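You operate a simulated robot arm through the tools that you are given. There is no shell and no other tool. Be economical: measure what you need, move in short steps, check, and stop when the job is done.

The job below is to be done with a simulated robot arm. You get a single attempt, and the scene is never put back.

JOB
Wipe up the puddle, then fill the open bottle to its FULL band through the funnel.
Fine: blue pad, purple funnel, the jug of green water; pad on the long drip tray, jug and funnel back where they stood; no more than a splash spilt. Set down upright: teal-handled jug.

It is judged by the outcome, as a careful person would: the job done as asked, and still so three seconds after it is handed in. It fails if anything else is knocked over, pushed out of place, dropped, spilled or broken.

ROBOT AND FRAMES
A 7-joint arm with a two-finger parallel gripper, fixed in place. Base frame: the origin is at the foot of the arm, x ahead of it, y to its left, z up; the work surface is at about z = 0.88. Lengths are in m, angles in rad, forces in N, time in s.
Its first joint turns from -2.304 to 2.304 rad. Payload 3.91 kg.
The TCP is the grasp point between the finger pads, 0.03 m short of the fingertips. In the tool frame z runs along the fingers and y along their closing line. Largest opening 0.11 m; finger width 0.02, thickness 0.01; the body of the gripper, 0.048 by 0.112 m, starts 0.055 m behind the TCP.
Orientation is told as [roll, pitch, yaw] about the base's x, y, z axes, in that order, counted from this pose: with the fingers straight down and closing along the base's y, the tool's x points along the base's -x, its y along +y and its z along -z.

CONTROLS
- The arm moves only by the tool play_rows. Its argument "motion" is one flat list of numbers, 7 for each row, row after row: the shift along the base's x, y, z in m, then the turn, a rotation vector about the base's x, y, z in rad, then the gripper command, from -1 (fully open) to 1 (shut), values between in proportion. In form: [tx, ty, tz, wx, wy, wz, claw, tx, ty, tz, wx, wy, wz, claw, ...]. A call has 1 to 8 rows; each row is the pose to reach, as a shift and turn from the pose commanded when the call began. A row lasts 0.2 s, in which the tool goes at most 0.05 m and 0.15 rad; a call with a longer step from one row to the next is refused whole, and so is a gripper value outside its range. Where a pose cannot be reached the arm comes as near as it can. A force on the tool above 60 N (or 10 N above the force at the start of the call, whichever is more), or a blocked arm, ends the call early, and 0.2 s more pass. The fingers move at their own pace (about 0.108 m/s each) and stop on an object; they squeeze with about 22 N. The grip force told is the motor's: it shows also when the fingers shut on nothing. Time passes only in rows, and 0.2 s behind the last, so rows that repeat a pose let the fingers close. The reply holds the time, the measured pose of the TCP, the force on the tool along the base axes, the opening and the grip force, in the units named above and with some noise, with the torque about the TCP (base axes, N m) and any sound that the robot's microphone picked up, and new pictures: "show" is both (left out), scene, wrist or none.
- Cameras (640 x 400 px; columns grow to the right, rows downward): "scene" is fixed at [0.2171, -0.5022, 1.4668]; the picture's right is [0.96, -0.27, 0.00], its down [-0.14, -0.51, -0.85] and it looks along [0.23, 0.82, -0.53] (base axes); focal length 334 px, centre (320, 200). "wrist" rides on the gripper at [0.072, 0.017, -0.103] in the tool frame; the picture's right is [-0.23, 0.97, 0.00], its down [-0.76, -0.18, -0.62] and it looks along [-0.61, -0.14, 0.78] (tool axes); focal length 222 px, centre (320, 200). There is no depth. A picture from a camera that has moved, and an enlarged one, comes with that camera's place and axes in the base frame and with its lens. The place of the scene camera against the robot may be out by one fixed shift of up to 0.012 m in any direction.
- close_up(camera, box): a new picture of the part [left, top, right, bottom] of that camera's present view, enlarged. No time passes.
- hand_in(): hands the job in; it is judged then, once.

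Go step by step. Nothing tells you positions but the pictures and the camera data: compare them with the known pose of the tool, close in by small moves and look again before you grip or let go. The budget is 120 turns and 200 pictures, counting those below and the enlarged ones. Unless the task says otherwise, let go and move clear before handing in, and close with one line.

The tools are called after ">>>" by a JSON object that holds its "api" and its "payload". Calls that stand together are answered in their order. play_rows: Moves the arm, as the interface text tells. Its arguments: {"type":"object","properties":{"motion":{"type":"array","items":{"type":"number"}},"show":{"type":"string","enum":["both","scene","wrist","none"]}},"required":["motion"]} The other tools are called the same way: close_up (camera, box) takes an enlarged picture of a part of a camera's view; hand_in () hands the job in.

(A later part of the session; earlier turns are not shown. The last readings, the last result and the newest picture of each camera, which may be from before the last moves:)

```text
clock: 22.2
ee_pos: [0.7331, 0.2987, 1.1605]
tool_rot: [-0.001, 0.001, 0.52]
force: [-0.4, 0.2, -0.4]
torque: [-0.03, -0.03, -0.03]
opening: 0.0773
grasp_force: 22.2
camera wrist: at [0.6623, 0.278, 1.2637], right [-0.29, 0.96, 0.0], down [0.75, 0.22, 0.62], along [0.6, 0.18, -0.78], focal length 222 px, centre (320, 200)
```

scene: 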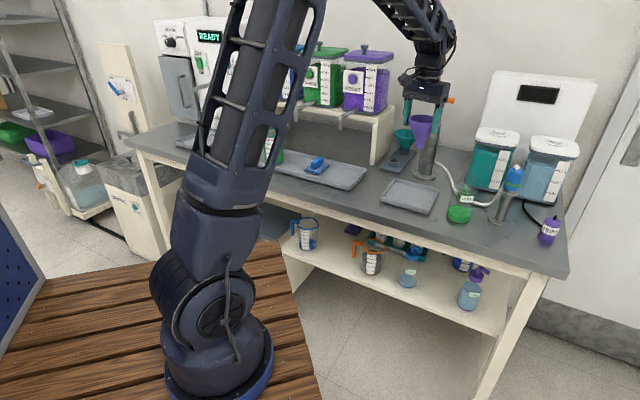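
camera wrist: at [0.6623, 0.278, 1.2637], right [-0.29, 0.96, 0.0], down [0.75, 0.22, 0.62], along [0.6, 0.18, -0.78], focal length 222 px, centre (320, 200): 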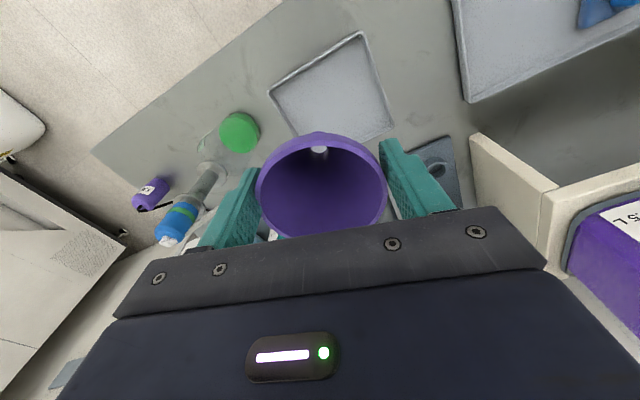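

>>> {"api": "close_up", "payload": {"camera": "wrist", "box": [150, 80, 310, 190]}}

>>> {"api": "close_up", "payload": {"camera": "scene", "box": [435, 165, 505, 230]}}

```text
3.64 times, centred on (230, 135) of wrist
camera zoom: at [0.6623, 0.278, 1.2637], right [-0.29, 0.96, 0.0], down [0.75, 0.22, 0.62], along [0.6, 0.18, -0.78], focal length 808 px, centre (647, 436)
```

zoom: 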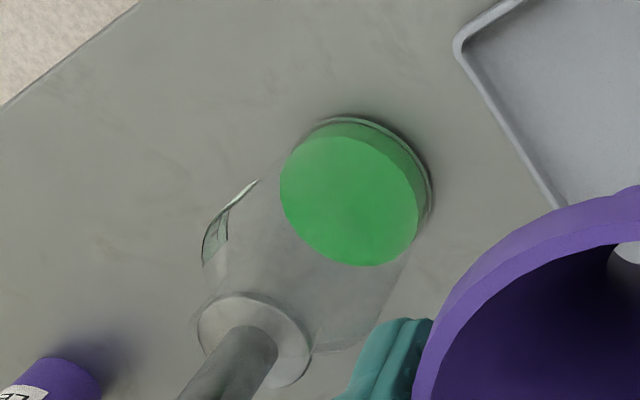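

```text
6.15 times, centred on (470, 198) of scene
camera zoom: at [0.2171, -0.5022, 1.4668], right [0.96, -0.27, 0.0], down [-0.14, -0.51, -0.85], along [0.23, 0.82, -0.53], focal length 2058 px, centre (-603, 215)
```

zoom: 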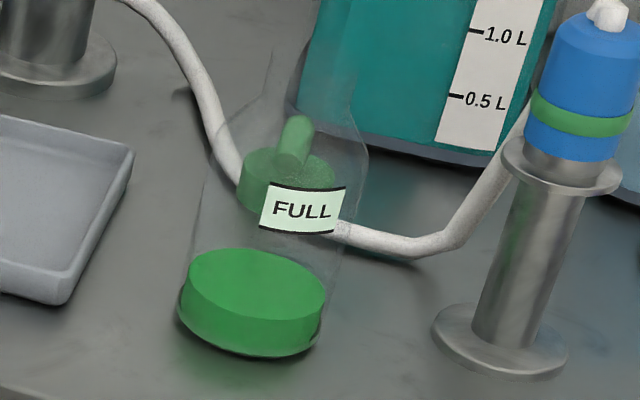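

>>> {"api": "close_up", "payload": {"camera": "scene", "box": [455, 160, 485, 190]}}

>>> {"api": "close_up", "payload": {"camera": "wrist", "box": [190, 130, 250, 175]}}

```text
13.33 times, centred on (470, 175) of scene
camera zoom: at [0.2171, -0.5022, 1.4668], right [0.96, -0.27, 0.0], down [-0.14, -0.51, -0.85], along [0.23, 0.82, -0.53], focal length 4460 px, centre (-1680, 533)
```

zoom: 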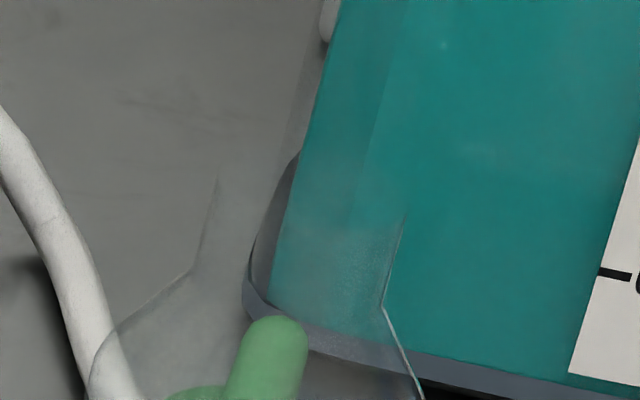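

```text
8.89 times, centred on (220, 152) of wrist
camera zoom: at [0.6623, 0.278, 1.2637], right [-0.29, 0.96, 0.0], down [0.75, 0.22, 0.62], along [0.6, 0.18, -0.78], focal length 1974 px, centre (1209, 622)
```

zoom: 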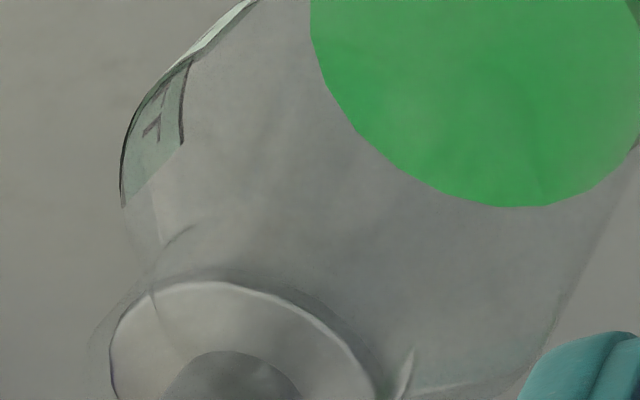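

The bottle axis is about (0.850, 0.188), with the neck top near z = 1.03 and a neck width of about 40 mm. I'll bring the funnel above the neck and then compare.

>>> {"api": "play_rows", "payload": {"motion": [0.0293, -0.0275, 0.003, 0, 0, -0.13, 0.8, 0.0585, -0.055, 0.006, 0, 0, -0.26, 0.8, 0.0878, -0.0825, 0.009, 0, 0, -0.39, 0.8, 0.117, -0.11, 0.01, 0, 0, -0.52, 0.8]}}

>>> {"api": "close_up", "payload": {"camera": "scene", "box": [440, 110, 520, 230]}}

>>> {"api": "close_up", "payload": {"camera": "wrist", "box": [220, 80, 420, 250]}}

```text
clock: 23.2
ee_pos: [0.8516, 0.1874, 1.1712]
tool_rot: [-0.001, -0.001, -0.002]
force: [-0.3, 1.0, -0.6]
torque: [-0.04, 0.0, 0.01]
opening: 0.0771
grasp_force: 22.0
camera wrist: at [0.7789, 0.2053, 1.2743], right [0.23, 0.97, 0.0], down [0.76, -0.18, 0.62], along [0.61, -0.14, -0.78], focal length 222 px, centre (320, 200)
```

scene: 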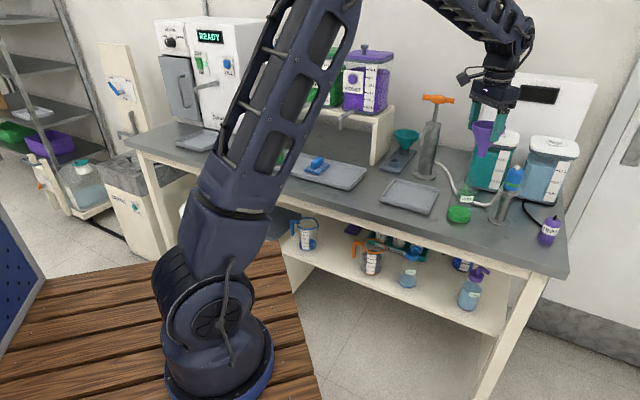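
wrist: 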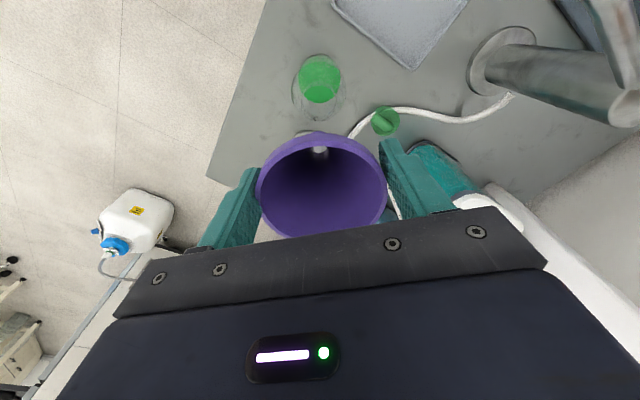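

```text
3.33 times, centred on (480, 170) of scene
camera zoom: at [0.2171, -0.5022, 1.4668], right [0.96, -0.27, 0.0], down [-0.14, -0.51, -0.85], along [0.23, 0.82, -0.53], focal length 1115 px, centre (-213, 300)
```

zoom: 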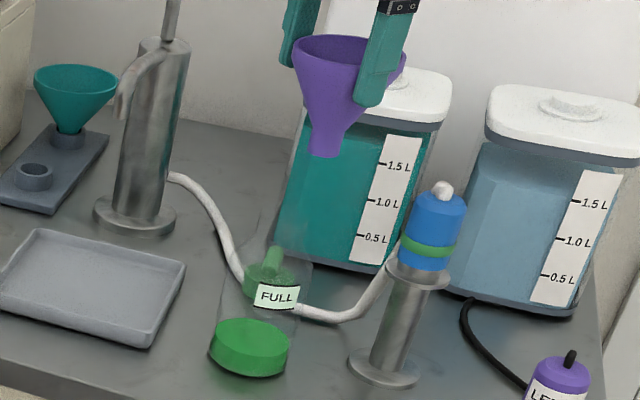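

```text
2.35 times, centred on (320, 165) of wrist
camera zoom: at [0.7789, 0.2053, 1.2743], right [0.23, 0.97, 0.0], down [0.76, -0.18, 0.62], along [0.61, -0.14, -0.78], focal length 523 px, centre (320, 282)
```

zoom: 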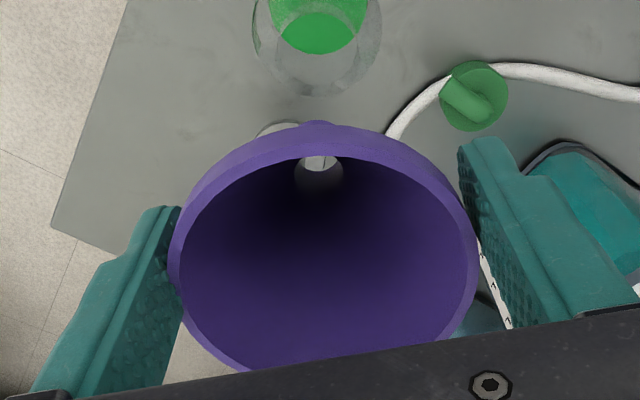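

The funnel looks slightly to the right of the bottle axis in the scene view, so I'll zoom in to check its tilt and alignment before lowering.

>>> {"api": "close_up", "payload": {"camera": "scene", "box": [455, 105, 505, 195]}}

>>> {"api": "close_up", "payload": {"camera": "wrist", "box": [290, 120, 350, 165]}}

```text
4.44 times, centred on (480, 150) of scene
camera zoom: at [0.2171, -0.5022, 1.4668], right [0.96, -0.27, 0.0], down [-0.14, -0.51, -0.85], along [0.23, 0.82, -0.53], focal length 1487 px, centre (-391, 422)
```

zoom: 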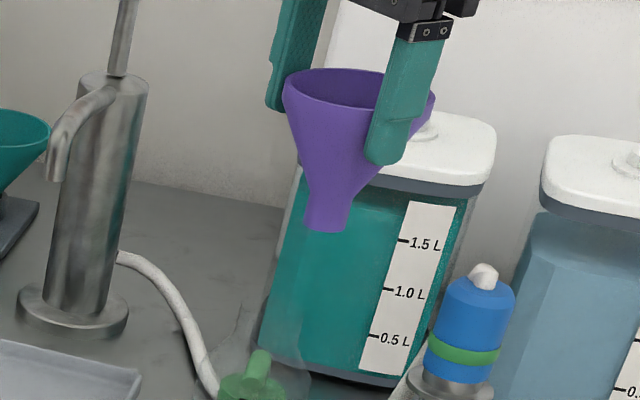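

```text
8.89 times, centred on (320, 142) of wrist
camera zoom: at [0.7789, 0.2053, 1.2743], right [0.23, 0.97, 0.0], down [0.76, -0.18, 0.62], along [0.61, -0.14, -0.78], focal length 1974 px, centre (320, 711)
```

zoom: 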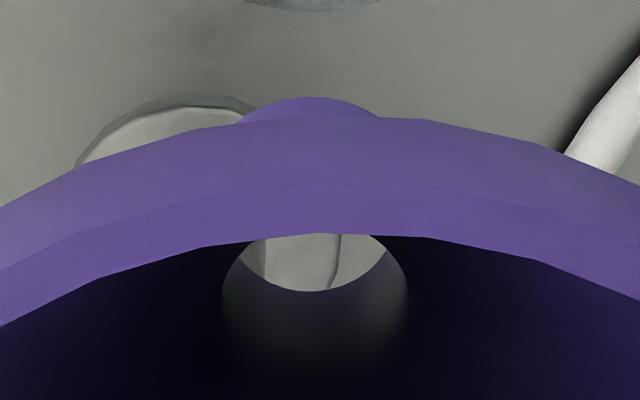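

The funnel axis sits about 1 cm off the TCP, on the +x side, so relative to the bottle it is off by roughly (+0.013, −0.006). I'll correct, lower a little, and compare again.

>>> {"api": "play_rows", "payload": {"motion": [-0.007, 0.003, 0, 0, 0, 0, 0.8, -0.014, 0.006, -0.015, 0, 0, 0, 0.8, -0.014, 0.006, -0.03, 0, 0, 0, 0.8, -0.014, 0.006, -0.03, 0, 0, 0, 0.8], "show": "none"}}

>>> {"api": "close_up", "payload": {"camera": "scene", "box": [445, 115, 505, 215]}}

>>> {"api": "close_up", "payload": {"camera": "wrist", "box": [240, 20, 400, 180]}}

```text
clock: 24.2
ee_pos: [0.8369, 0.1941, 1.1393]
tool_rot: [-0.001, -0.001, 0.0]
force: [-0.2, 0.0, -0.2]
torque: [-0.01, 0.0, 0.01]
opening: 0.0772
grasp_force: 22.0
```

```text
4.00 times, centred on (475, 165) of scene
camera zoom: at [0.2171, -0.5022, 1.4668], right [0.96, -0.27, 0.0], down [-0.14, -0.51, -0.85], along [0.23, 0.82, -0.53], focal length 1338 px, centre (-300, 340)
```

zoom: 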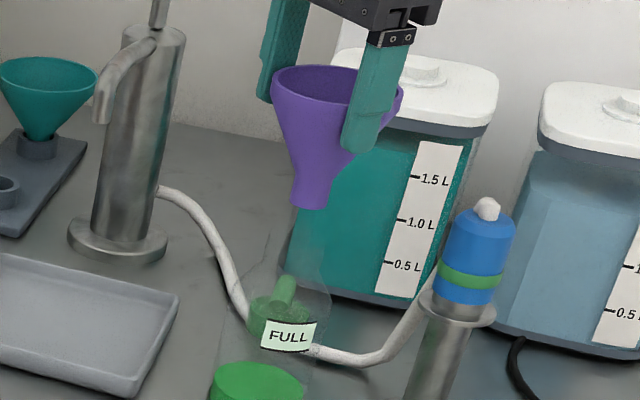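

```text
2.50 times, centred on (320, 100) of wrist
camera zoom: at [0.7644, 0.2116, 1.2431], right [0.23, 0.97, 0.0], down [0.76, -0.18, 0.62], along [0.61, -0.14, -0.78], focal length 555 px, centre (320, 450)
```

zoom: 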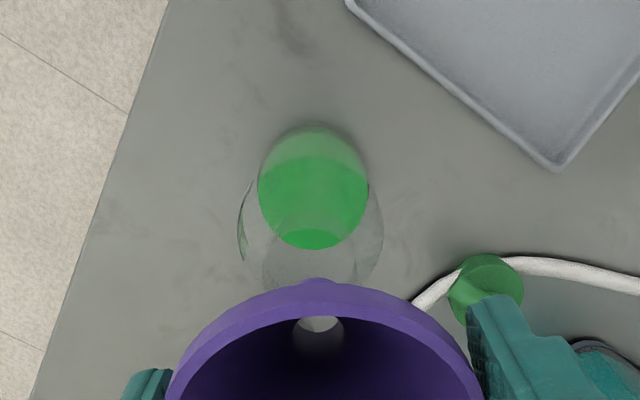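

The scene view now shows the tip over the neck, and the wrist view suggests a further (−3, −3) mm. I'll apply that and lower into the neck gently.

>>> {"api": "play_rows", "payload": {"motion": [-0.003, -0.003, -0.01, 0, 0, 0, 0.8, -0.003, -0.003, -0.022, 0, 0, 0, 0.8, -0.003, -0.003, -0.034, 0, 0, 0, 0.8], "show": "none"}}

>>> {"api": "close_up", "payload": {"camera": "scene", "box": [445, 125, 505, 225]}}

>>> {"api": "close_up", "payload": {"camera": "wrist", "box": [240, 20, 400, 180]}}

```text
clock: 25.0
ee_pos: [0.8348, 0.1902, 1.1056]
tool_rot: [0.001, 0.001, 0.001]
force: [-1.5, 0.6, -0.3]
torque: [-0.02, 0.0, 0.0]
opening: 0.0771
grasp_force: 21.8
```

```text
4.00 times, centred on (475, 175) of scene
camera zoom: at [0.2171, -0.5022, 1.4668], right [0.96, -0.27, 0.0], down [-0.14, -0.51, -0.85], along [0.23, 0.82, -0.53], focal length 1338 px, centre (-300, 300)
```

zoom: 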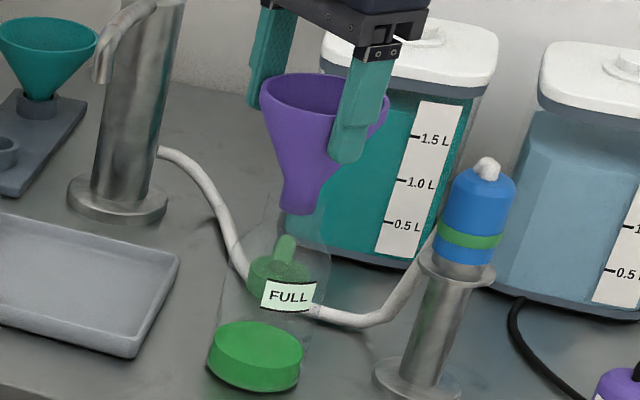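

```text
2.50 times, centred on (320, 100) of wrist
camera zoom: at [0.7623, 0.2085, 1.2093], right [0.23, 0.97, 0.0], down [0.76, -0.18, 0.62], along [0.61, -0.14, -0.78], focal length 555 px, centre (320, 450)
```

zoom: 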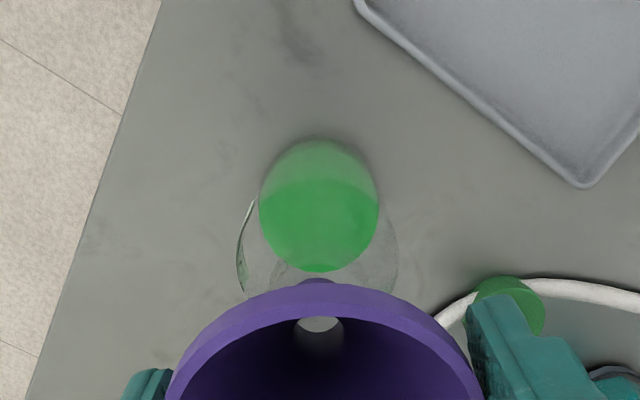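

>>> {"api": "close_up", "payload": {"camera": "scene", "box": [452, 150, 488, 186]}}

>>> {"api": "close_up", "payload": {"camera": "wrist", "box": [290, 100, 350, 150]}}

```text
11.11 times, centred on (470, 168) of scene
camera zoom: at [0.2171, -0.5022, 1.4668], right [0.96, -0.27, 0.0], down [-0.14, -0.51, -0.85], along [0.23, 0.82, -0.53], focal length 3717 px, centre (-1347, 556)
```

zoom: 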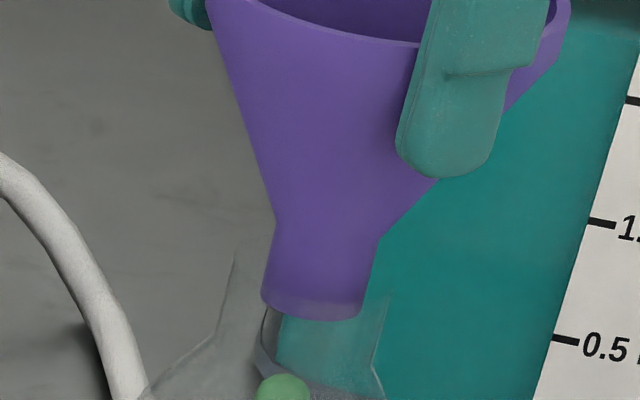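

```text
8.00 times, centred on (320, 125) of wrist
camera zoom: at [0.7623, 0.2085, 1.2093], right [0.23, 0.97, 0.0], down [0.76, -0.18, 0.62], along [0.61, -0.14, -0.78], focal length 1777 px, centre (320, 800)
```

zoom: 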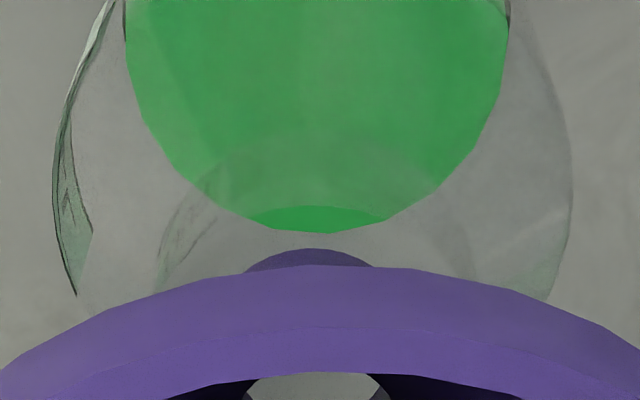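

The stem is inside the neck and centred. I'll lower until it seats.

>>> {"api": "play_rows", "payload": {"motion": [0, 0, -0.006, 0, 0, 0, 0.8, 0, 0, -0.012, 0, 0, 0, 0.8, 0, 0, -0.016, 0, 0, 0, 0.8], "show": "none"}}

>>> {"api": "close_up", "payload": {"camera": "scene", "box": [445, 130, 505, 220]}}

```text
clock: 25.8
ee_pos: [0.8341, 0.1896, 1.0913]
tool_rot: [-0.001, -0.001, -0.001]
force: [-1.4, -1.9, 17.4]
torque: [0.0, -0.29, -0.14]
opening: 0.0765
grasp_force: 21.6
```

```text
4.44 times, centred on (475, 175) of scene
camera zoom: at [0.2171, -0.5022, 1.4668], right [0.96, -0.27, 0.0], down [-0.14, -0.51, -0.85], along [0.23, 0.82, -0.53], focal length 1487 px, centre (-369, 311)
```

zoom: 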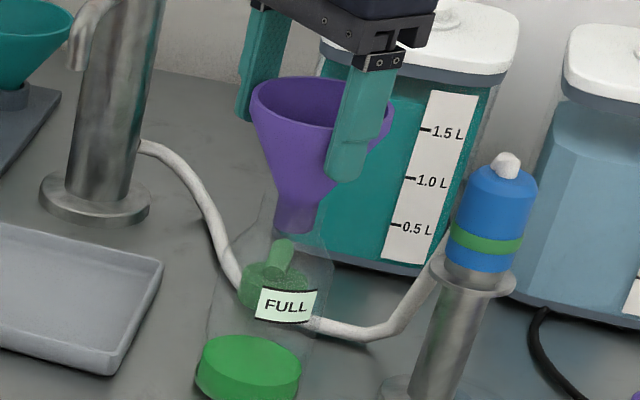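

Contact at TCP z = 1.091, 17 N. I'll check whether it is seated or caught on the edge.

>>> {"api": "close_up", "payload": {"camera": "scene", "box": [452, 155, 488, 191]}}

>>> {"api": "close_up", "payload": {"camera": "wrist", "box": [260, 80, 380, 180]}}

```text
11.11 times, centred on (470, 173) of scene
camera zoom: at [0.2171, -0.5022, 1.4668], right [0.96, -0.27, 0.0], down [-0.14, -0.51, -0.85], along [0.23, 0.82, -0.53], focal length 3717 px, centre (-1347, 500)
```

zoom: 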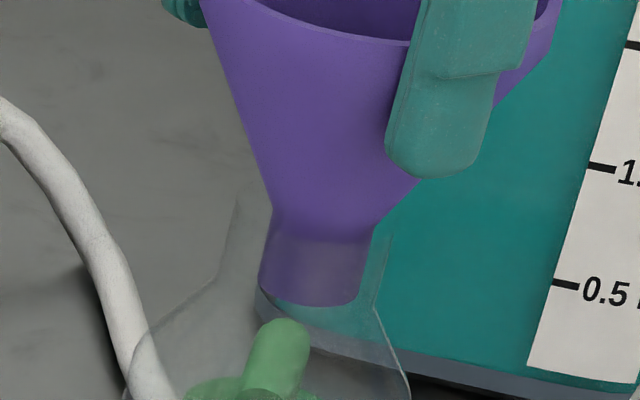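

```text
4.00 times, centred on (320, 130) of wrist
camera zoom: at [0.7625, 0.2074, 1.1949], right [0.23, 0.97, 0.0], down [0.76, -0.18, 0.62], along [0.61, -0.14, -0.78], focal length 888 px, centre (320, 480)
```

zoom: 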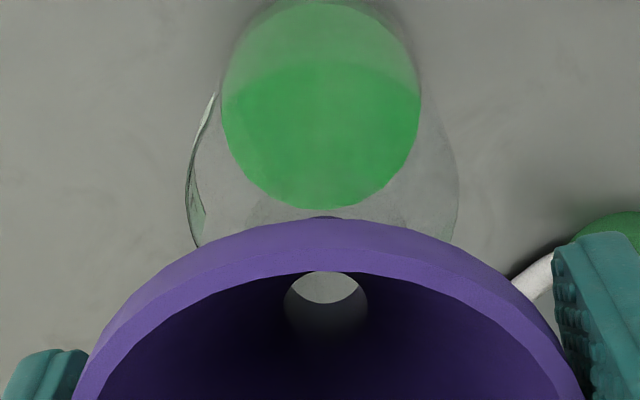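

The stem is in the neck with the cone touching the rim, very slightly right of centre. I'll ease up, shift 2 mm left, and re-seat lightly.

>>> {"api": "play_rows", "payload": {"motion": [0, 0, 0.004, 0, 0, 0, 0.8, -0.0015, 0.001, 0.004, 0, 0, 0, 0.8, -0.0015, 0.001, 0.001, 0, 0, 0, 0.8, -0.0015, 0.001, -0.001, 0, 0, 0, 0.8], "show": "none"}}

>>> {"api": "close_up", "payload": {"camera": "scene", "box": [452, 155, 488, 191]}}

```text
clock: 26.8
ee_pos: [0.8321, 0.1904, 1.089]
tool_rot: [0.0, -0.002, -0.001]
force: [-2.1, -1.3, 16.4]
torque: [0.0, -0.34, -0.07]
opening: 0.0762
grasp_force: 21.5
```

```text
11.11 times, centred on (470, 173) of scene
camera zoom: at [0.2171, -0.5022, 1.4668], right [0.96, -0.27, 0.0], down [-0.14, -0.51, -0.85], along [0.23, 0.82, -0.53], focal length 3717 px, centre (-1347, 500)
```

zoom: 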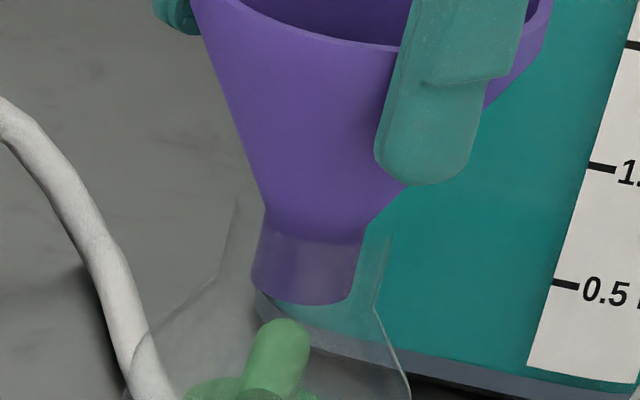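

Centred now. I'll relieve the load and release.

>>> {"api": "play_rows", "payload": {"motion": [0, 0, 0.0015, 0, 0, 0, 0.8, 0, 0, 0.0015, 0, 0, 0, -0.45, 0, 0, 0.0015, 0, 0, 0, -0.55, 0, 0, 0.0015, 0, 0, 0, -0.7], "show": "wrist"}}

>>> {"api": "close_up", "payload": {"camera": "scene", "box": [440, 130, 500, 220]}}

```text
clock: 27.8
ee_pos: [0.833, 0.1911, 1.0903]
tool_rot: [0.001, -0.001, 0.001]
force: [1.2, -0.3, 0.2]
torque: [0.0, 0.02, 0.01]
opening: 0.0936
grasp_force: 0.1
camera wrist: at [0.7609, 0.2088, 1.1933], right [0.23, 0.97, 0.0], down [0.76, -0.18, 0.62], along [0.61, -0.14, -0.78], focal length 222 px, centre (320, 200)
```

wrist: 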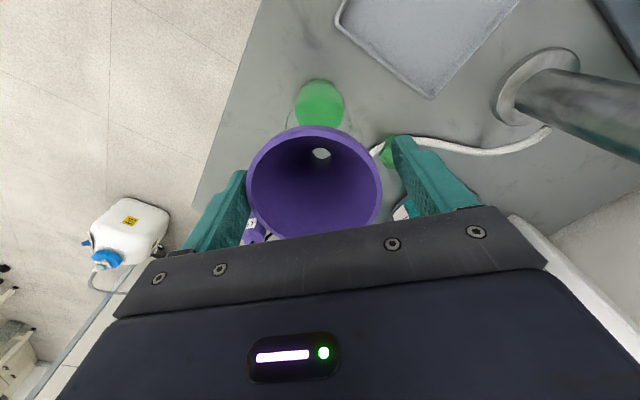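

```text
4.44 times, centred on (470, 175) of scene
camera zoom: at [0.2171, -0.5022, 1.4668], right [0.96, -0.27, 0.0], down [-0.14, -0.51, -0.85], along [0.23, 0.82, -0.53], focal length 1487 px, centre (-347, 311)
```

zoom: 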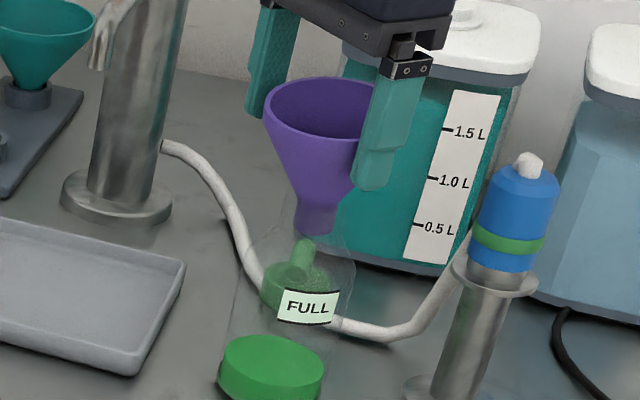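

The funnel stands in the neck. I'll rise straight up and check it.

>>> {"api": "play_rows", "payload": {"motion": [0, 0, 0.03, 0, 0, 0, -0.75, 0, 0, 0.07, 0, 0, 0, -0.75, 0, 0, 0.11, 0, 0, 0, -0.75, -0.03, 0.02, 0.13, 0, 0, 0, -0.75]}}

>>> {"api": "close_up", "payload": {"camera": "scene", "box": [440, 130, 500, 230]}}

>>> {"api": "close_up", "payload": {"camera": "wrist", "box": [240, 60, 400, 200]}}

```text
clock: 28.8
ee_pos: [0.8018, 0.2105, 1.2185]
tool_rot: [-0.001, 0.001, -0.001]
force: [0.6, -0.3, -1.3]
torque: [0.02, 0.02, 0.01]
opening: 0.0964
grasp_force: 0.0
camera wrist: at [0.7301, 0.2281, 1.3221], right [0.23, 0.97, 0.0], down [0.76, -0.18, 0.62], along [0.61, -0.14, -0.78], focal length 222 px, centre (320, 200)
```

scene: 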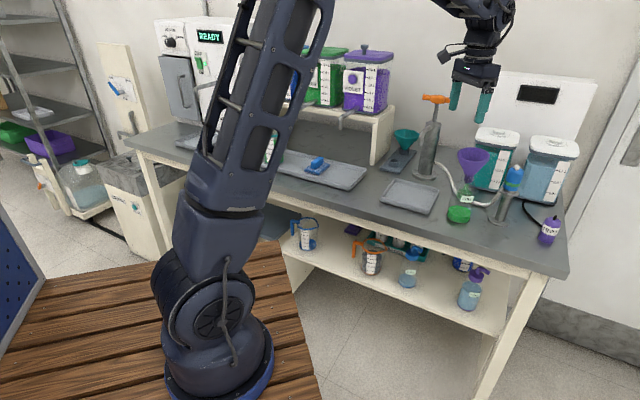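
wrist: 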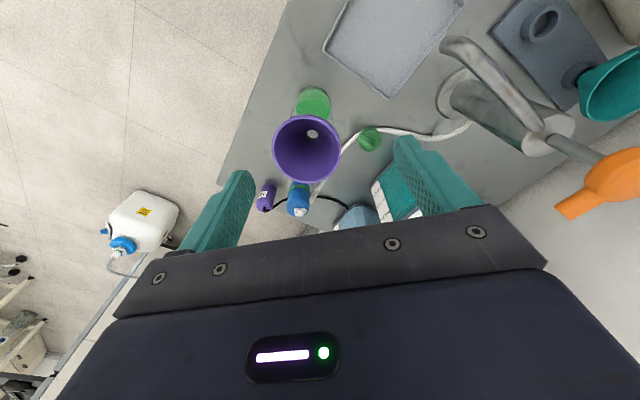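

```text
4.00 times, centred on (470, 180) of scene
camera zoom: at [0.2171, -0.5022, 1.4668], right [0.96, -0.27, 0.0], down [-0.14, -0.51, -0.85], along [0.23, 0.82, -0.53], focal length 1338 px, centre (-280, 280)
```

zoom: 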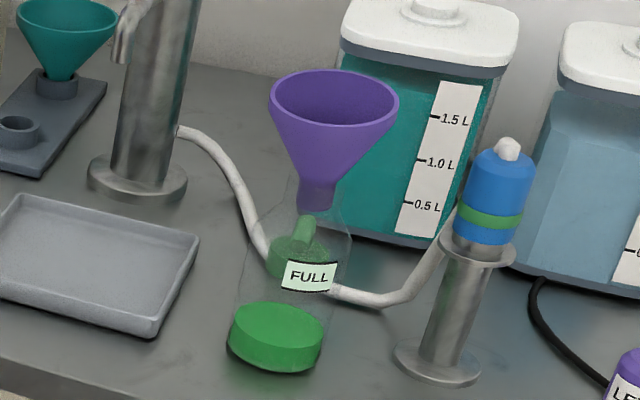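

```text
2.86 times, centred on (320, 130) of wrist
camera zoom: at [0.7301, 0.2281, 1.3221], right [0.23, 0.97, 0.0], down [0.76, -0.18, 0.62], along [0.61, -0.14, -0.78], focal length 635 px, centre (320, 400)
```

zoom: 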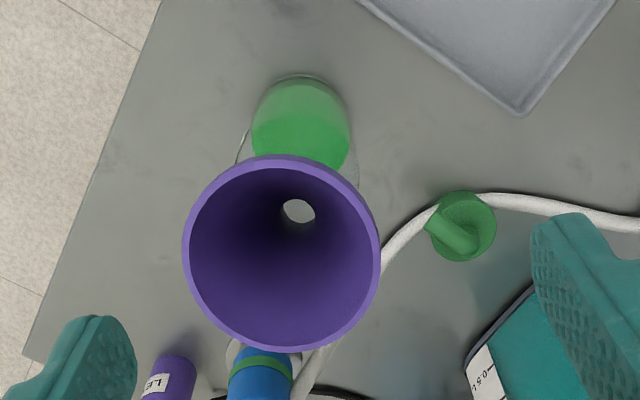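

The funnel stands upright in the bottle, with the rim centre near (0.843, 0.188) at z ≈ 1.088. Now I'll go to the jug high and in front of everything, and look at its handle from the wrist.

>>> {"api": "play_rows", "payload": {"motion": [-0.04, 0.028, 0.0, 0, 0, 0, -0.75, -0.08, 0.056, 0.01, 0, 0, 0, -0.5, -0.12, 0.084, 0.02, 0, 0, 0, -0.3, -0.16, 0.112, 0.02, 0, 0, 0, -0.3, -0.2, 0.14, 0.02, 0, 0, 0, -0.3, -0.24, 0.168, 0.02, 0, 0, 0, -0.3, -0.28, 0.196, 0.02, 0, 0, 0, -0.3, -0.32, 0.224, 0.02, 0, 0, 0, -0.3], "show": "none"}}

>>> {"api": "play_rows", "payload": {"motion": [-0.036, 0.03, 0, 0, 0, 0, -0.3, -0.072, 0.06, 0, 0, 0, 0, -0.3, -0.108, 0.09, 0, 0, 0, 0, -0.3, -0.144, 0.12, 0, 0, 0, 0, -0.3, -0.18, 0.15, 0, 0, 0, 0, -0.3, -0.21, 0.18, 0, 0, 0, 0, -0.3]}}

```text
clock: 30.6
ee_pos: [0.482, 0.4325, 1.239]
tool_rot: [-0.001, -0.001, -0.001]
force: [1.9, -0.4, 0.1]
torque: [0.02, 0.02, -0.02]
opening: 0.0717
grasp_force: 0.1
```

```text
clock: 32.0
ee_pos: [0.2713, 0.6137, 1.2397]
tool_rot: [0.002, 0.0, 0.0]
force: [0.6, -0.4, 0.6]
torque: [0.09, 0.04, -0.03]
opening: 0.0717
grasp_force: 0.1
camera wrist: at [0.1995, 0.6318, 1.3439], right [0.23, 0.97, 0.0], down [0.76, -0.18, 0.62], along [0.61, -0.14, -0.78], focal length 222 px, centre (320, 200)
```

scene: 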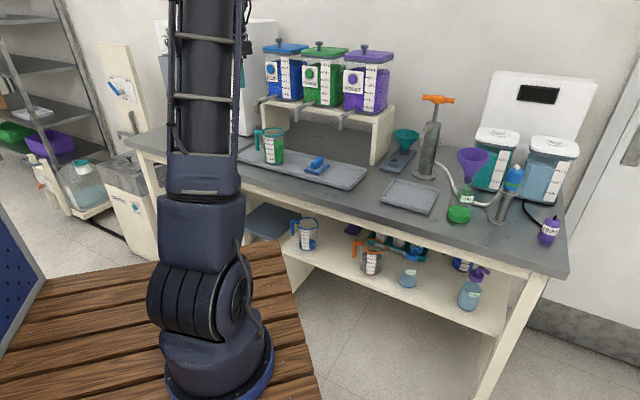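
wrist: 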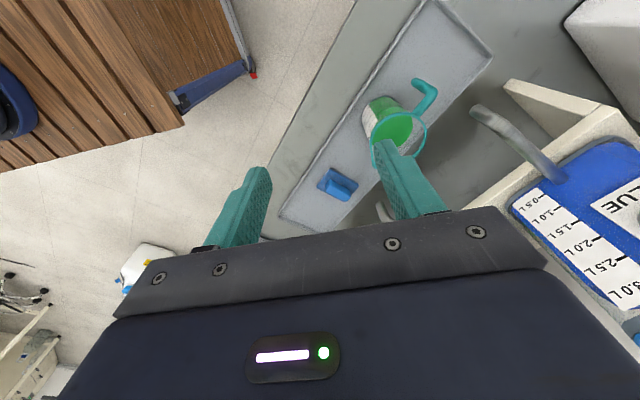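

>>> {"api": "close_up", "payload": {"camera": "wrist", "box": [340, 60, 500, 180]}}

>>> {"api": "close_up", "payload": {"camera": "scene", "box": [240, 115, 310, 175]}}

```text
3.33 times, centred on (420, 120) of wrist
camera zoom: at [0.1995, 0.6318, 1.3439], right [0.23, 0.97, 0.0], down [0.76, -0.18, 0.62], along [0.61, -0.14, -0.78], focal length 740 px, centre (-13, 467)
```

zoom: 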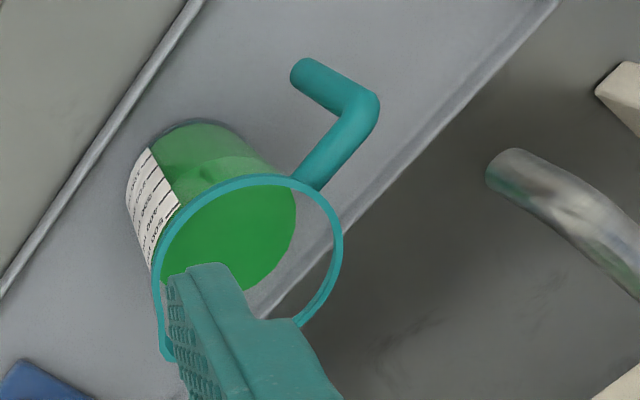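

```text
6.67 times, centred on (275, 145) of scene
camera zoom: at [0.2171, -0.5022, 1.4668], right [0.96, -0.27, 0.0], down [-0.14, -0.51, -0.85], along [0.23, 0.82, -0.53], focal length 2230 px, centre (620, 567)
```

zoom: 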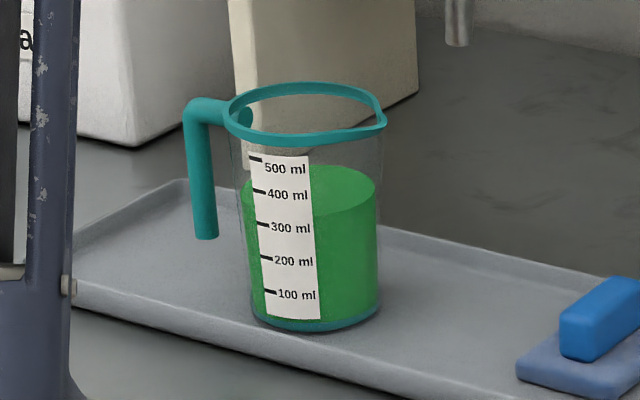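

The handle is an L-shaped rod at about (0.312, 0.763), hanging from z ≈ 1.01 down to 0.925 and pointing along 141° from the jug centre. The blue tap hangs just behind and above it, so I'll grip the rod with the hand pitched 45° back. First I'll move to a pre-pose in front and to the left.

>>> {"api": "play_rows", "payload": {"motion": [-0.0128, 0.0124, -0.02, -0.0334, -0.0944, -0.0806, -0.3, -0.0255, 0.0248, -0.045, -0.0668, -0.1888, -0.1613, -0.3, -0.0383, 0.0371, -0.07, -0.1, -0.283, -0.242, -0.3, -0.051, 0.0495, -0.095, -0.1335, -0.3775, -0.3225, -0.3, -0.0638, 0.0619, -0.12, -0.167, -0.472, -0.403, -0.3, -0.0765, 0.0743, -0.145, -0.2, -0.566, -0.484, -0.3, -0.0893, 0.0866, -0.17, -0.2336, -0.66, -0.564, -0.3, -0.102, 0.099, -0.19, -0.267, -0.755, -0.645, -0.3]}}

```text
clock: 33.8
ee_pos: [0.1701, 0.7136, 1.0489]
tool_rot: [0.005, -0.787, -0.684]
force: [0.6, 0.0, 1.1]
torque: [0.03, 0.06, 0.0]
opening: 0.0715
grasp_force: 0.1
camera wrist: at [0.0843, 0.8058, 1.0717], right [0.74, 0.65, 0.16], down [-0.04, -0.2, 0.98], along [0.67, -0.73, -0.12], focal length 222 px, centre (320, 200)
```

scene: 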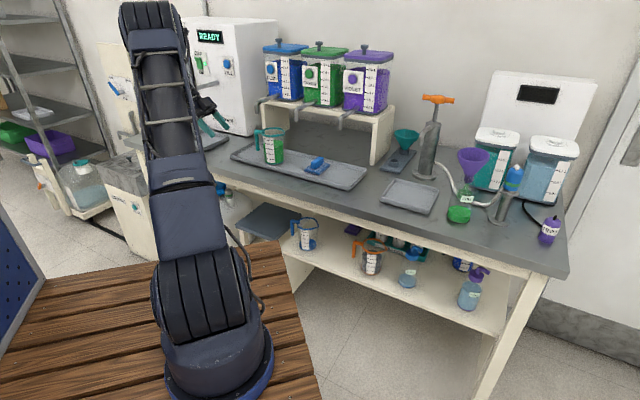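
wrist: 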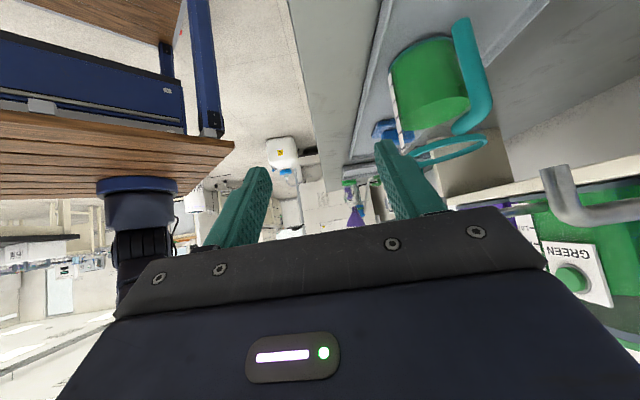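

The pitched pose works. Now I'll move sideways until the fingers line up with the handle rod, staying back along the approach line.

>>> {"api": "play_rows", "payload": {"motion": [0.0235, 0.0236, -0.006, 0, 0, 0, -0.3, 0.047, 0.0472, -0.012, 0, 0, 0, -0.3, 0.0704, 0.0709, -0.018, 0, 0, 0, -0.3, 0.0938, 0.0945, -0.024, 0, 0, 0, -0.3]}}

>>> {"api": "close_up", "payload": {"camera": "scene", "box": [220, 90, 310, 175]}}

```text
clock: 34.8
ee_pos: [0.2638, 0.807, 1.0271]
tool_rot: [0.001, -0.784, -0.68]
force: [-0.5, 0.2, 1.1]
torque: [0.03, 0.01, 0.0]
opening: 0.0714
grasp_force: 0.1
camera wrist: at [0.1783, 0.8998, 1.0496], right [0.74, 0.66, 0.16], down [-0.04, -0.2, 0.98], along [0.67, -0.73, -0.12], focal length 222 px, centre (320, 200)
```

scene: 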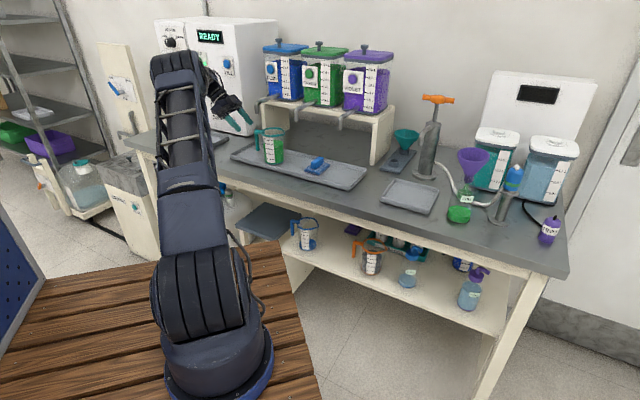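
wrist: 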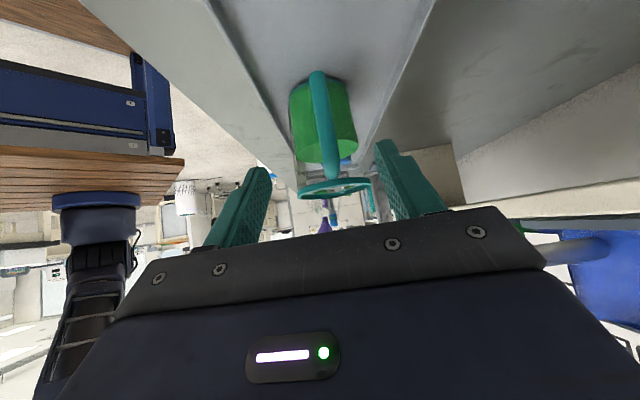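

```text
4.71 times, centred on (265, 132) of scene
camera zoom: at [0.2171, -0.5022, 1.4668], right [0.96, -0.27, 0.0], down [-0.14, -0.51, -0.85], along [0.23, 0.82, -0.53], focal length 1574 px, centre (579, 518)
```

zoom: 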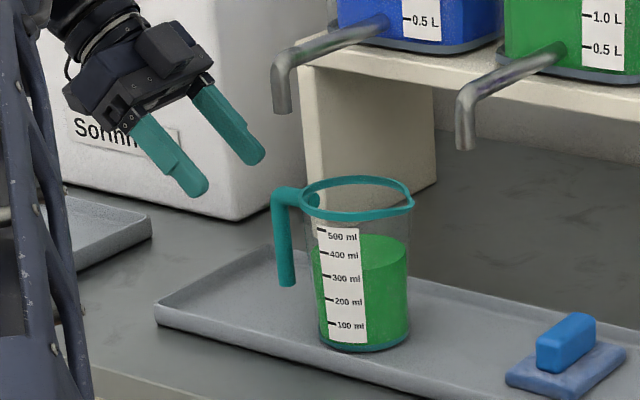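

The rod lies nearly between the fingers, about 5 mm off. I'll correct that and advance part of the way along the approach line.

>>> {"api": "play_rows", "payload": {"motion": [0.0155, -0.0055, -0.015, 0, 0, 0, -0.3, 0.0303, -0.0182, -0.038, 0, 0, 0, -0.3], "show": "wrist"}}

>>> {"api": "close_up", "payload": {"camera": "scene", "box": [230, 100, 310, 175]}}

>>> {"api": "close_up", "payload": {"camera": "wrist", "box": [220, 40, 420, 240]}}

```text
clock: 35.4
ee_pos: [0.2948, 0.7885, 0.9878]
tool_rot: [0.002, -0.786, -0.68]
force: [-0.8, 0.5, 1.0]
torque: [0.0, -0.01, 0.04]
opening: 0.0714
grasp_force: 0.0
camera wrist: at [0.2088, 0.8821, 1.01], right [0.74, 0.66, 0.16], down [-0.04, -0.2, 0.98], along [0.67, -0.73, -0.12], focal length 222 px, centre (320, 200)
```

wrist: 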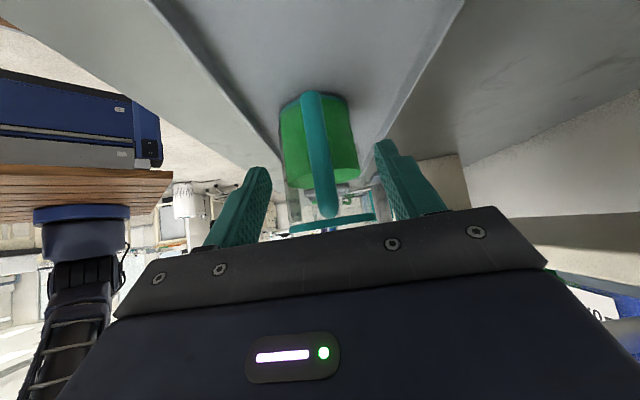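

```text
5.33 times, centred on (270, 138) of scene
camera zoom: at [0.2171, -0.5022, 1.4668], right [0.96, -0.27, 0.0], down [-0.14, -0.51, -0.85], along [0.23, 0.82, -0.53], focal length 1784 px, centre (587, 533)
```

zoom: 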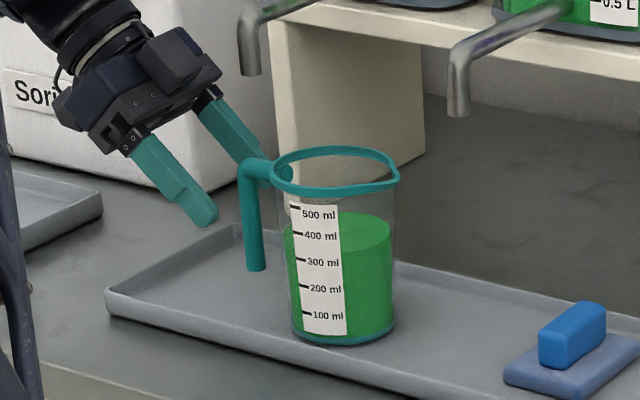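

```text
2.00 times, centred on (320, 140) of wrist
camera zoom: at [0.2088, 0.8821, 1.01], right [0.74, 0.66, 0.16], down [-0.04, -0.2, 0.98], along [0.67, -0.73, -0.12], focal length 444 px, centre (320, 320)
```

zoom: 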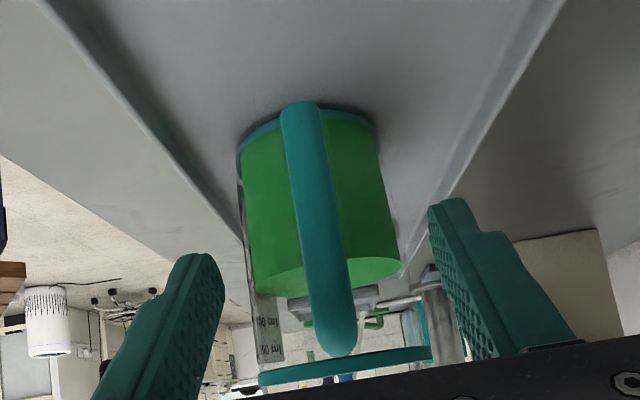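

Lateral alignment is within about 1 mm. I'll advance the last 2 cm along the approach line.

>>> {"api": "play_rows", "payload": {"motion": [0.008, -0.0058, -0.011, 0, 0, 0, -0.3, 0.0159, -0.0117, -0.022, 0, 0, 0, -0.3], "show": "none"}}

>>> {"api": "close_up", "payload": {"camera": "scene", "box": [230, 100, 310, 175]}}

>>> {"api": "close_up", "payload": {"camera": "wrist", "box": [220, 40, 420, 240]}}

```text
clock: 36.0
ee_pos: [0.3105, 0.7786, 0.965]
tool_rot: [0.001, -0.786, -0.68]
force: [0.7, 0.9, 0.3]
torque: [0.0, 0.02, 0.01]
opening: 0.0717
grasp_force: 0.0
```

```text
5.33 times, centred on (270, 138) of scene
camera zoom: at [0.2171, -0.5022, 1.4668], right [0.96, -0.27, 0.0], down [-0.14, -0.51, -0.85], along [0.23, 0.82, -0.53], focal length 1784 px, centre (587, 533)
```

zoom: 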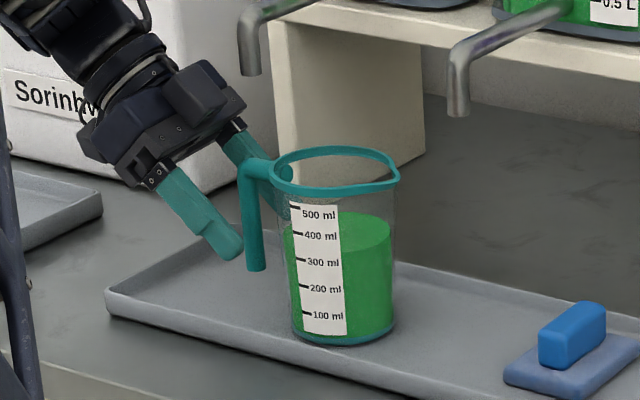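

```text
2.00 times, centred on (320, 140) of wrist
camera zoom: at [0.2234, 0.8707, 0.9875], right [0.74, 0.66, 0.16], down [-0.04, -0.2, 0.98], along [0.67, -0.73, -0.12], focal length 444 px, centre (320, 320)
```

zoom: 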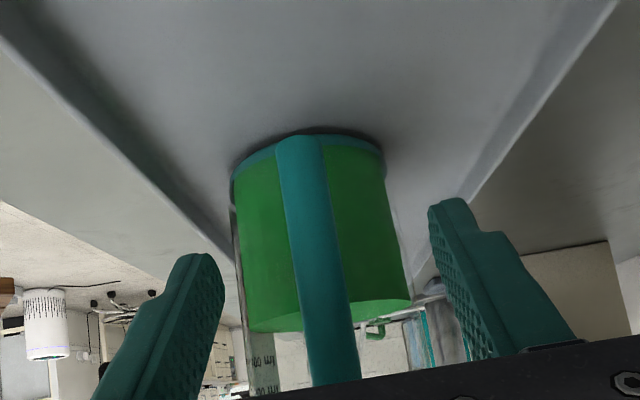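

The fingertips reach just to the rod, so I'll advance another ~9 mm along the approach line before closing.

>>> {"api": "play_rows", "payload": {"motion": [0.007, -0.0057, -0.007, 0, 0, 0, -0.3], "show": "none"}}

>>> {"api": "close_up", "payload": {"camera": "scene", "box": [240, 115, 300, 175]}}

```text
clock: 36.4
ee_pos: [0.3161, 0.7719, 0.9576]
tool_rot: [0.003, -0.784, -0.681]
force: [0.2, -0.9, 0.9]
torque: [0.01, 0.01, 0.03]
opening: 0.0713
grasp_force: 0.1
```

```text
6.67 times, centred on (270, 145) of scene
camera zoom: at [0.2171, -0.5022, 1.4668], right [0.96, -0.27, 0.0], down [-0.14, -0.51, -0.85], along [0.23, 0.82, -0.53], focal length 2230 px, centre (653, 567)
```

zoom: 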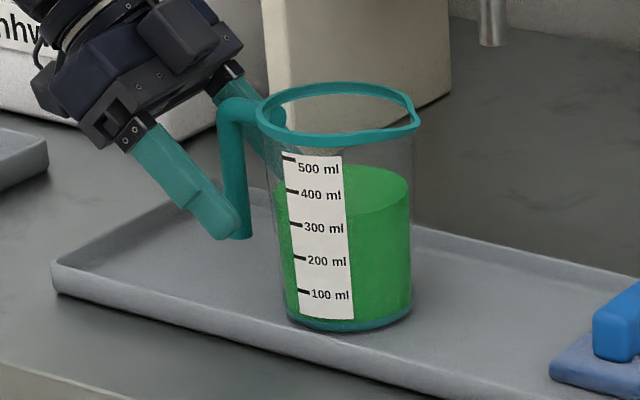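

>>> {"api": "play_rows", "payload": {"motion": [0.007, -0.0057, 0, 0, 0, 0, -0.3, 0.007, -0.0057, 0, 0, 0, 0, 0.3, 0.007, -0.0057, 0, 0, 0, 0, 0.8, 0.007, -0.0057, 0, 0, 0, 0, 1, 0.007, -0.0057, 0, 0, 0, 0, 1], "show": "wrist"}}

>>> {"api": "close_up", "payload": {"camera": "scene", "box": [240, 115, 300, 175]}}

```text
clock: 37.6
ee_pos: [0.3238, 0.7656, 0.9588]
tool_rot: [0.001, -0.787, -0.681]
force: [-1.4, -1.7, 2.4]
torque: [-0.08, 0.0, -0.04]
opening: 0.0146
grasp_force: 21.9
camera wrist: at [0.2374, 0.8589, 0.9805], right [0.74, 0.66, 0.16], down [-0.04, -0.2, 0.98], along [0.67, -0.73, -0.12], focal length 222 px, centre (320, 200)
```

wrist: 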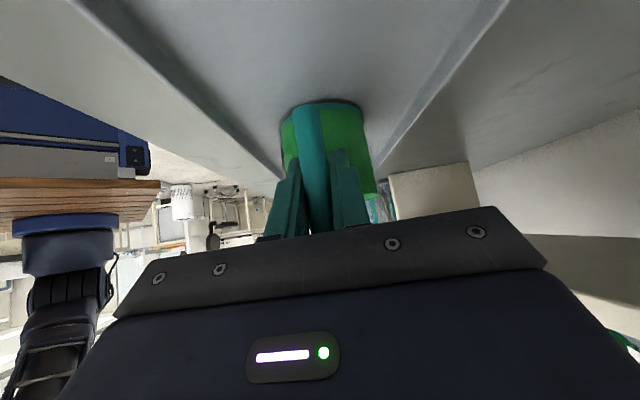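

```text
6.67 times, centred on (270, 145) of scene
camera zoom: at [0.2171, -0.5022, 1.4668], right [0.96, -0.27, 0.0], down [-0.14, -0.51, -0.85], along [0.23, 0.82, -0.53], focal length 2230 px, centre (653, 567)
```

zoom: 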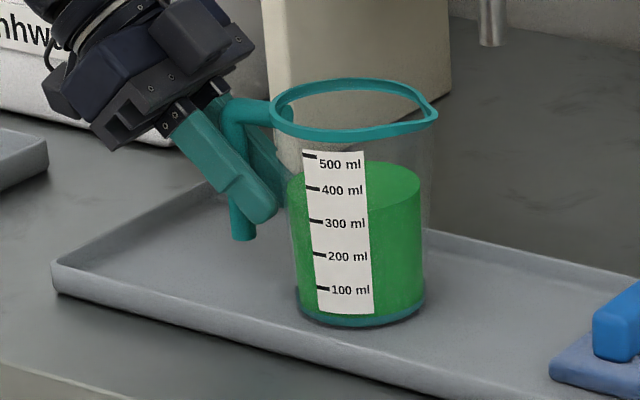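

The rod is gripped at 14.6 mm, though the jug slid about 8 mm as I closed; I'll correct for that when returning it. I'll lift slightly and check for sagging.

>>> {"api": "play_rows", "payload": {"motion": [0, 0, 0.004, 0, 0, 0, 1, 0, 0, 0.01, 0, 0, 0, 1, 0, 0, 0.02, 0, 0, 0, 1, 0, 0, 0.02, 0, 0, 0, 1], "show": "wrist"}}

>>> {"api": "close_up", "payload": {"camera": "scene", "box": [240, 115, 300, 175]}}

```text
clock: 38.6
ee_pos: [0.3249, 0.7652, 0.9777]
tool_rot: [0.001, -0.787, -0.68]
force: [-0.1, 0.3, -4.5]
torque: [0.11, 0.16, -0.02]
opening: 0.0147
grasp_force: 22.2
camera wrist: at [0.2386, 0.8581, 1.0001], right [0.74, 0.66, 0.16], down [-0.04, -0.2, 0.98], along [0.67, -0.73, -0.12], focal length 222 px, centre (320, 200)
```

wrist: 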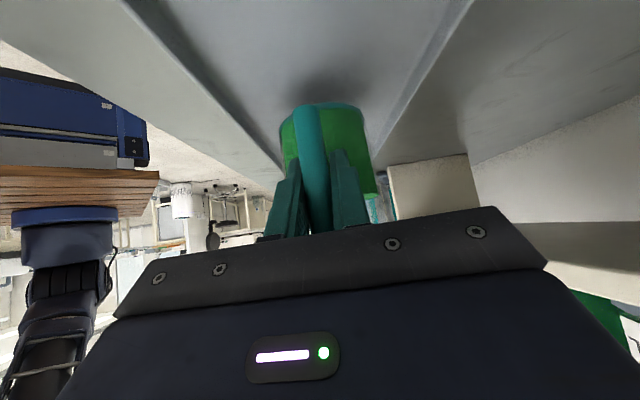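

```text
6.67 times, centred on (270, 145) of scene
camera zoom: at [0.2171, -0.5022, 1.4668], right [0.96, -0.27, 0.0], down [-0.14, -0.51, -0.85], along [0.23, 0.82, -0.53], focal length 2230 px, centre (653, 567)
```

zoom: 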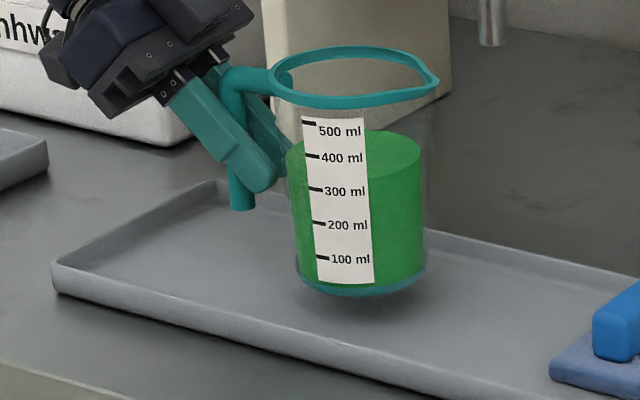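

The jug lifts level and is held firmly at about 0.5 kg. I'll bring it out toward the front, away from the taps, then raise it.

>>> {"api": "play_rows", "payload": {"motion": [-0.0214, -0.021, 0.002, 0, 0, 0, 1, -0.0428, -0.042, 0.006, 0, 0, 0, 1, -0.0643, -0.063, 0.01, 0, 0, 0, 1, -0.0857, -0.084, 0.03, 0, 0, 0, 1, -0.0857, -0.084, 0.06, 0, 0, 0, 1, -0.0857, -0.084, 0.09, 0, 0, 0, 1, -0.0857, -0.084, 0.12, 0, 0, 0, 1, -0.0857, -0.084, 0.15, 0, 0, 0, 1], "show": "scene"}}

>>> {"api": "close_up", "payload": {"camera": "wrist", "box": [220, 40, 420, 240]}}

```text
clock: 40.4
ee_pos: [0.2397, 0.6831, 1.129]
tool_rot: [0.0, -0.785, -0.679]
force: [-0.6, 0.7, -5.3]
torque: [0.08, 0.12, -0.03]
opening: 0.015
grasp_force: 21.8
```

scene: 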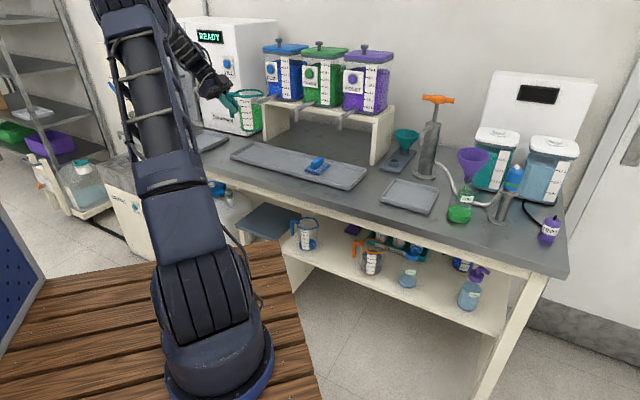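

```text
2.00 times, centred on (320, 140) of wrist
camera zoom: at [0.1516, 0.7747, 1.151], right [0.74, 0.66, 0.16], down [-0.04, -0.2, 0.98], along [0.67, -0.73, -0.12], focal length 444 px, centre (320, 320)
```

zoom: 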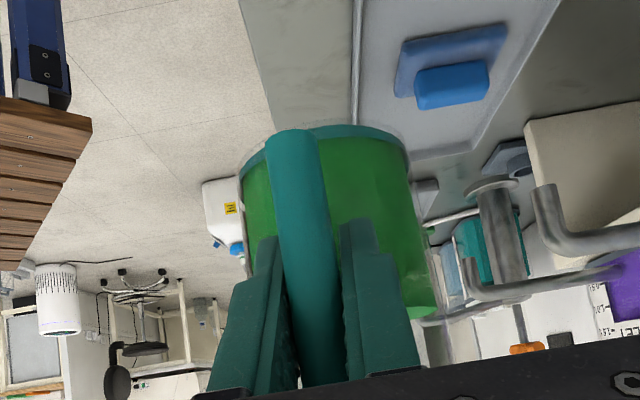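

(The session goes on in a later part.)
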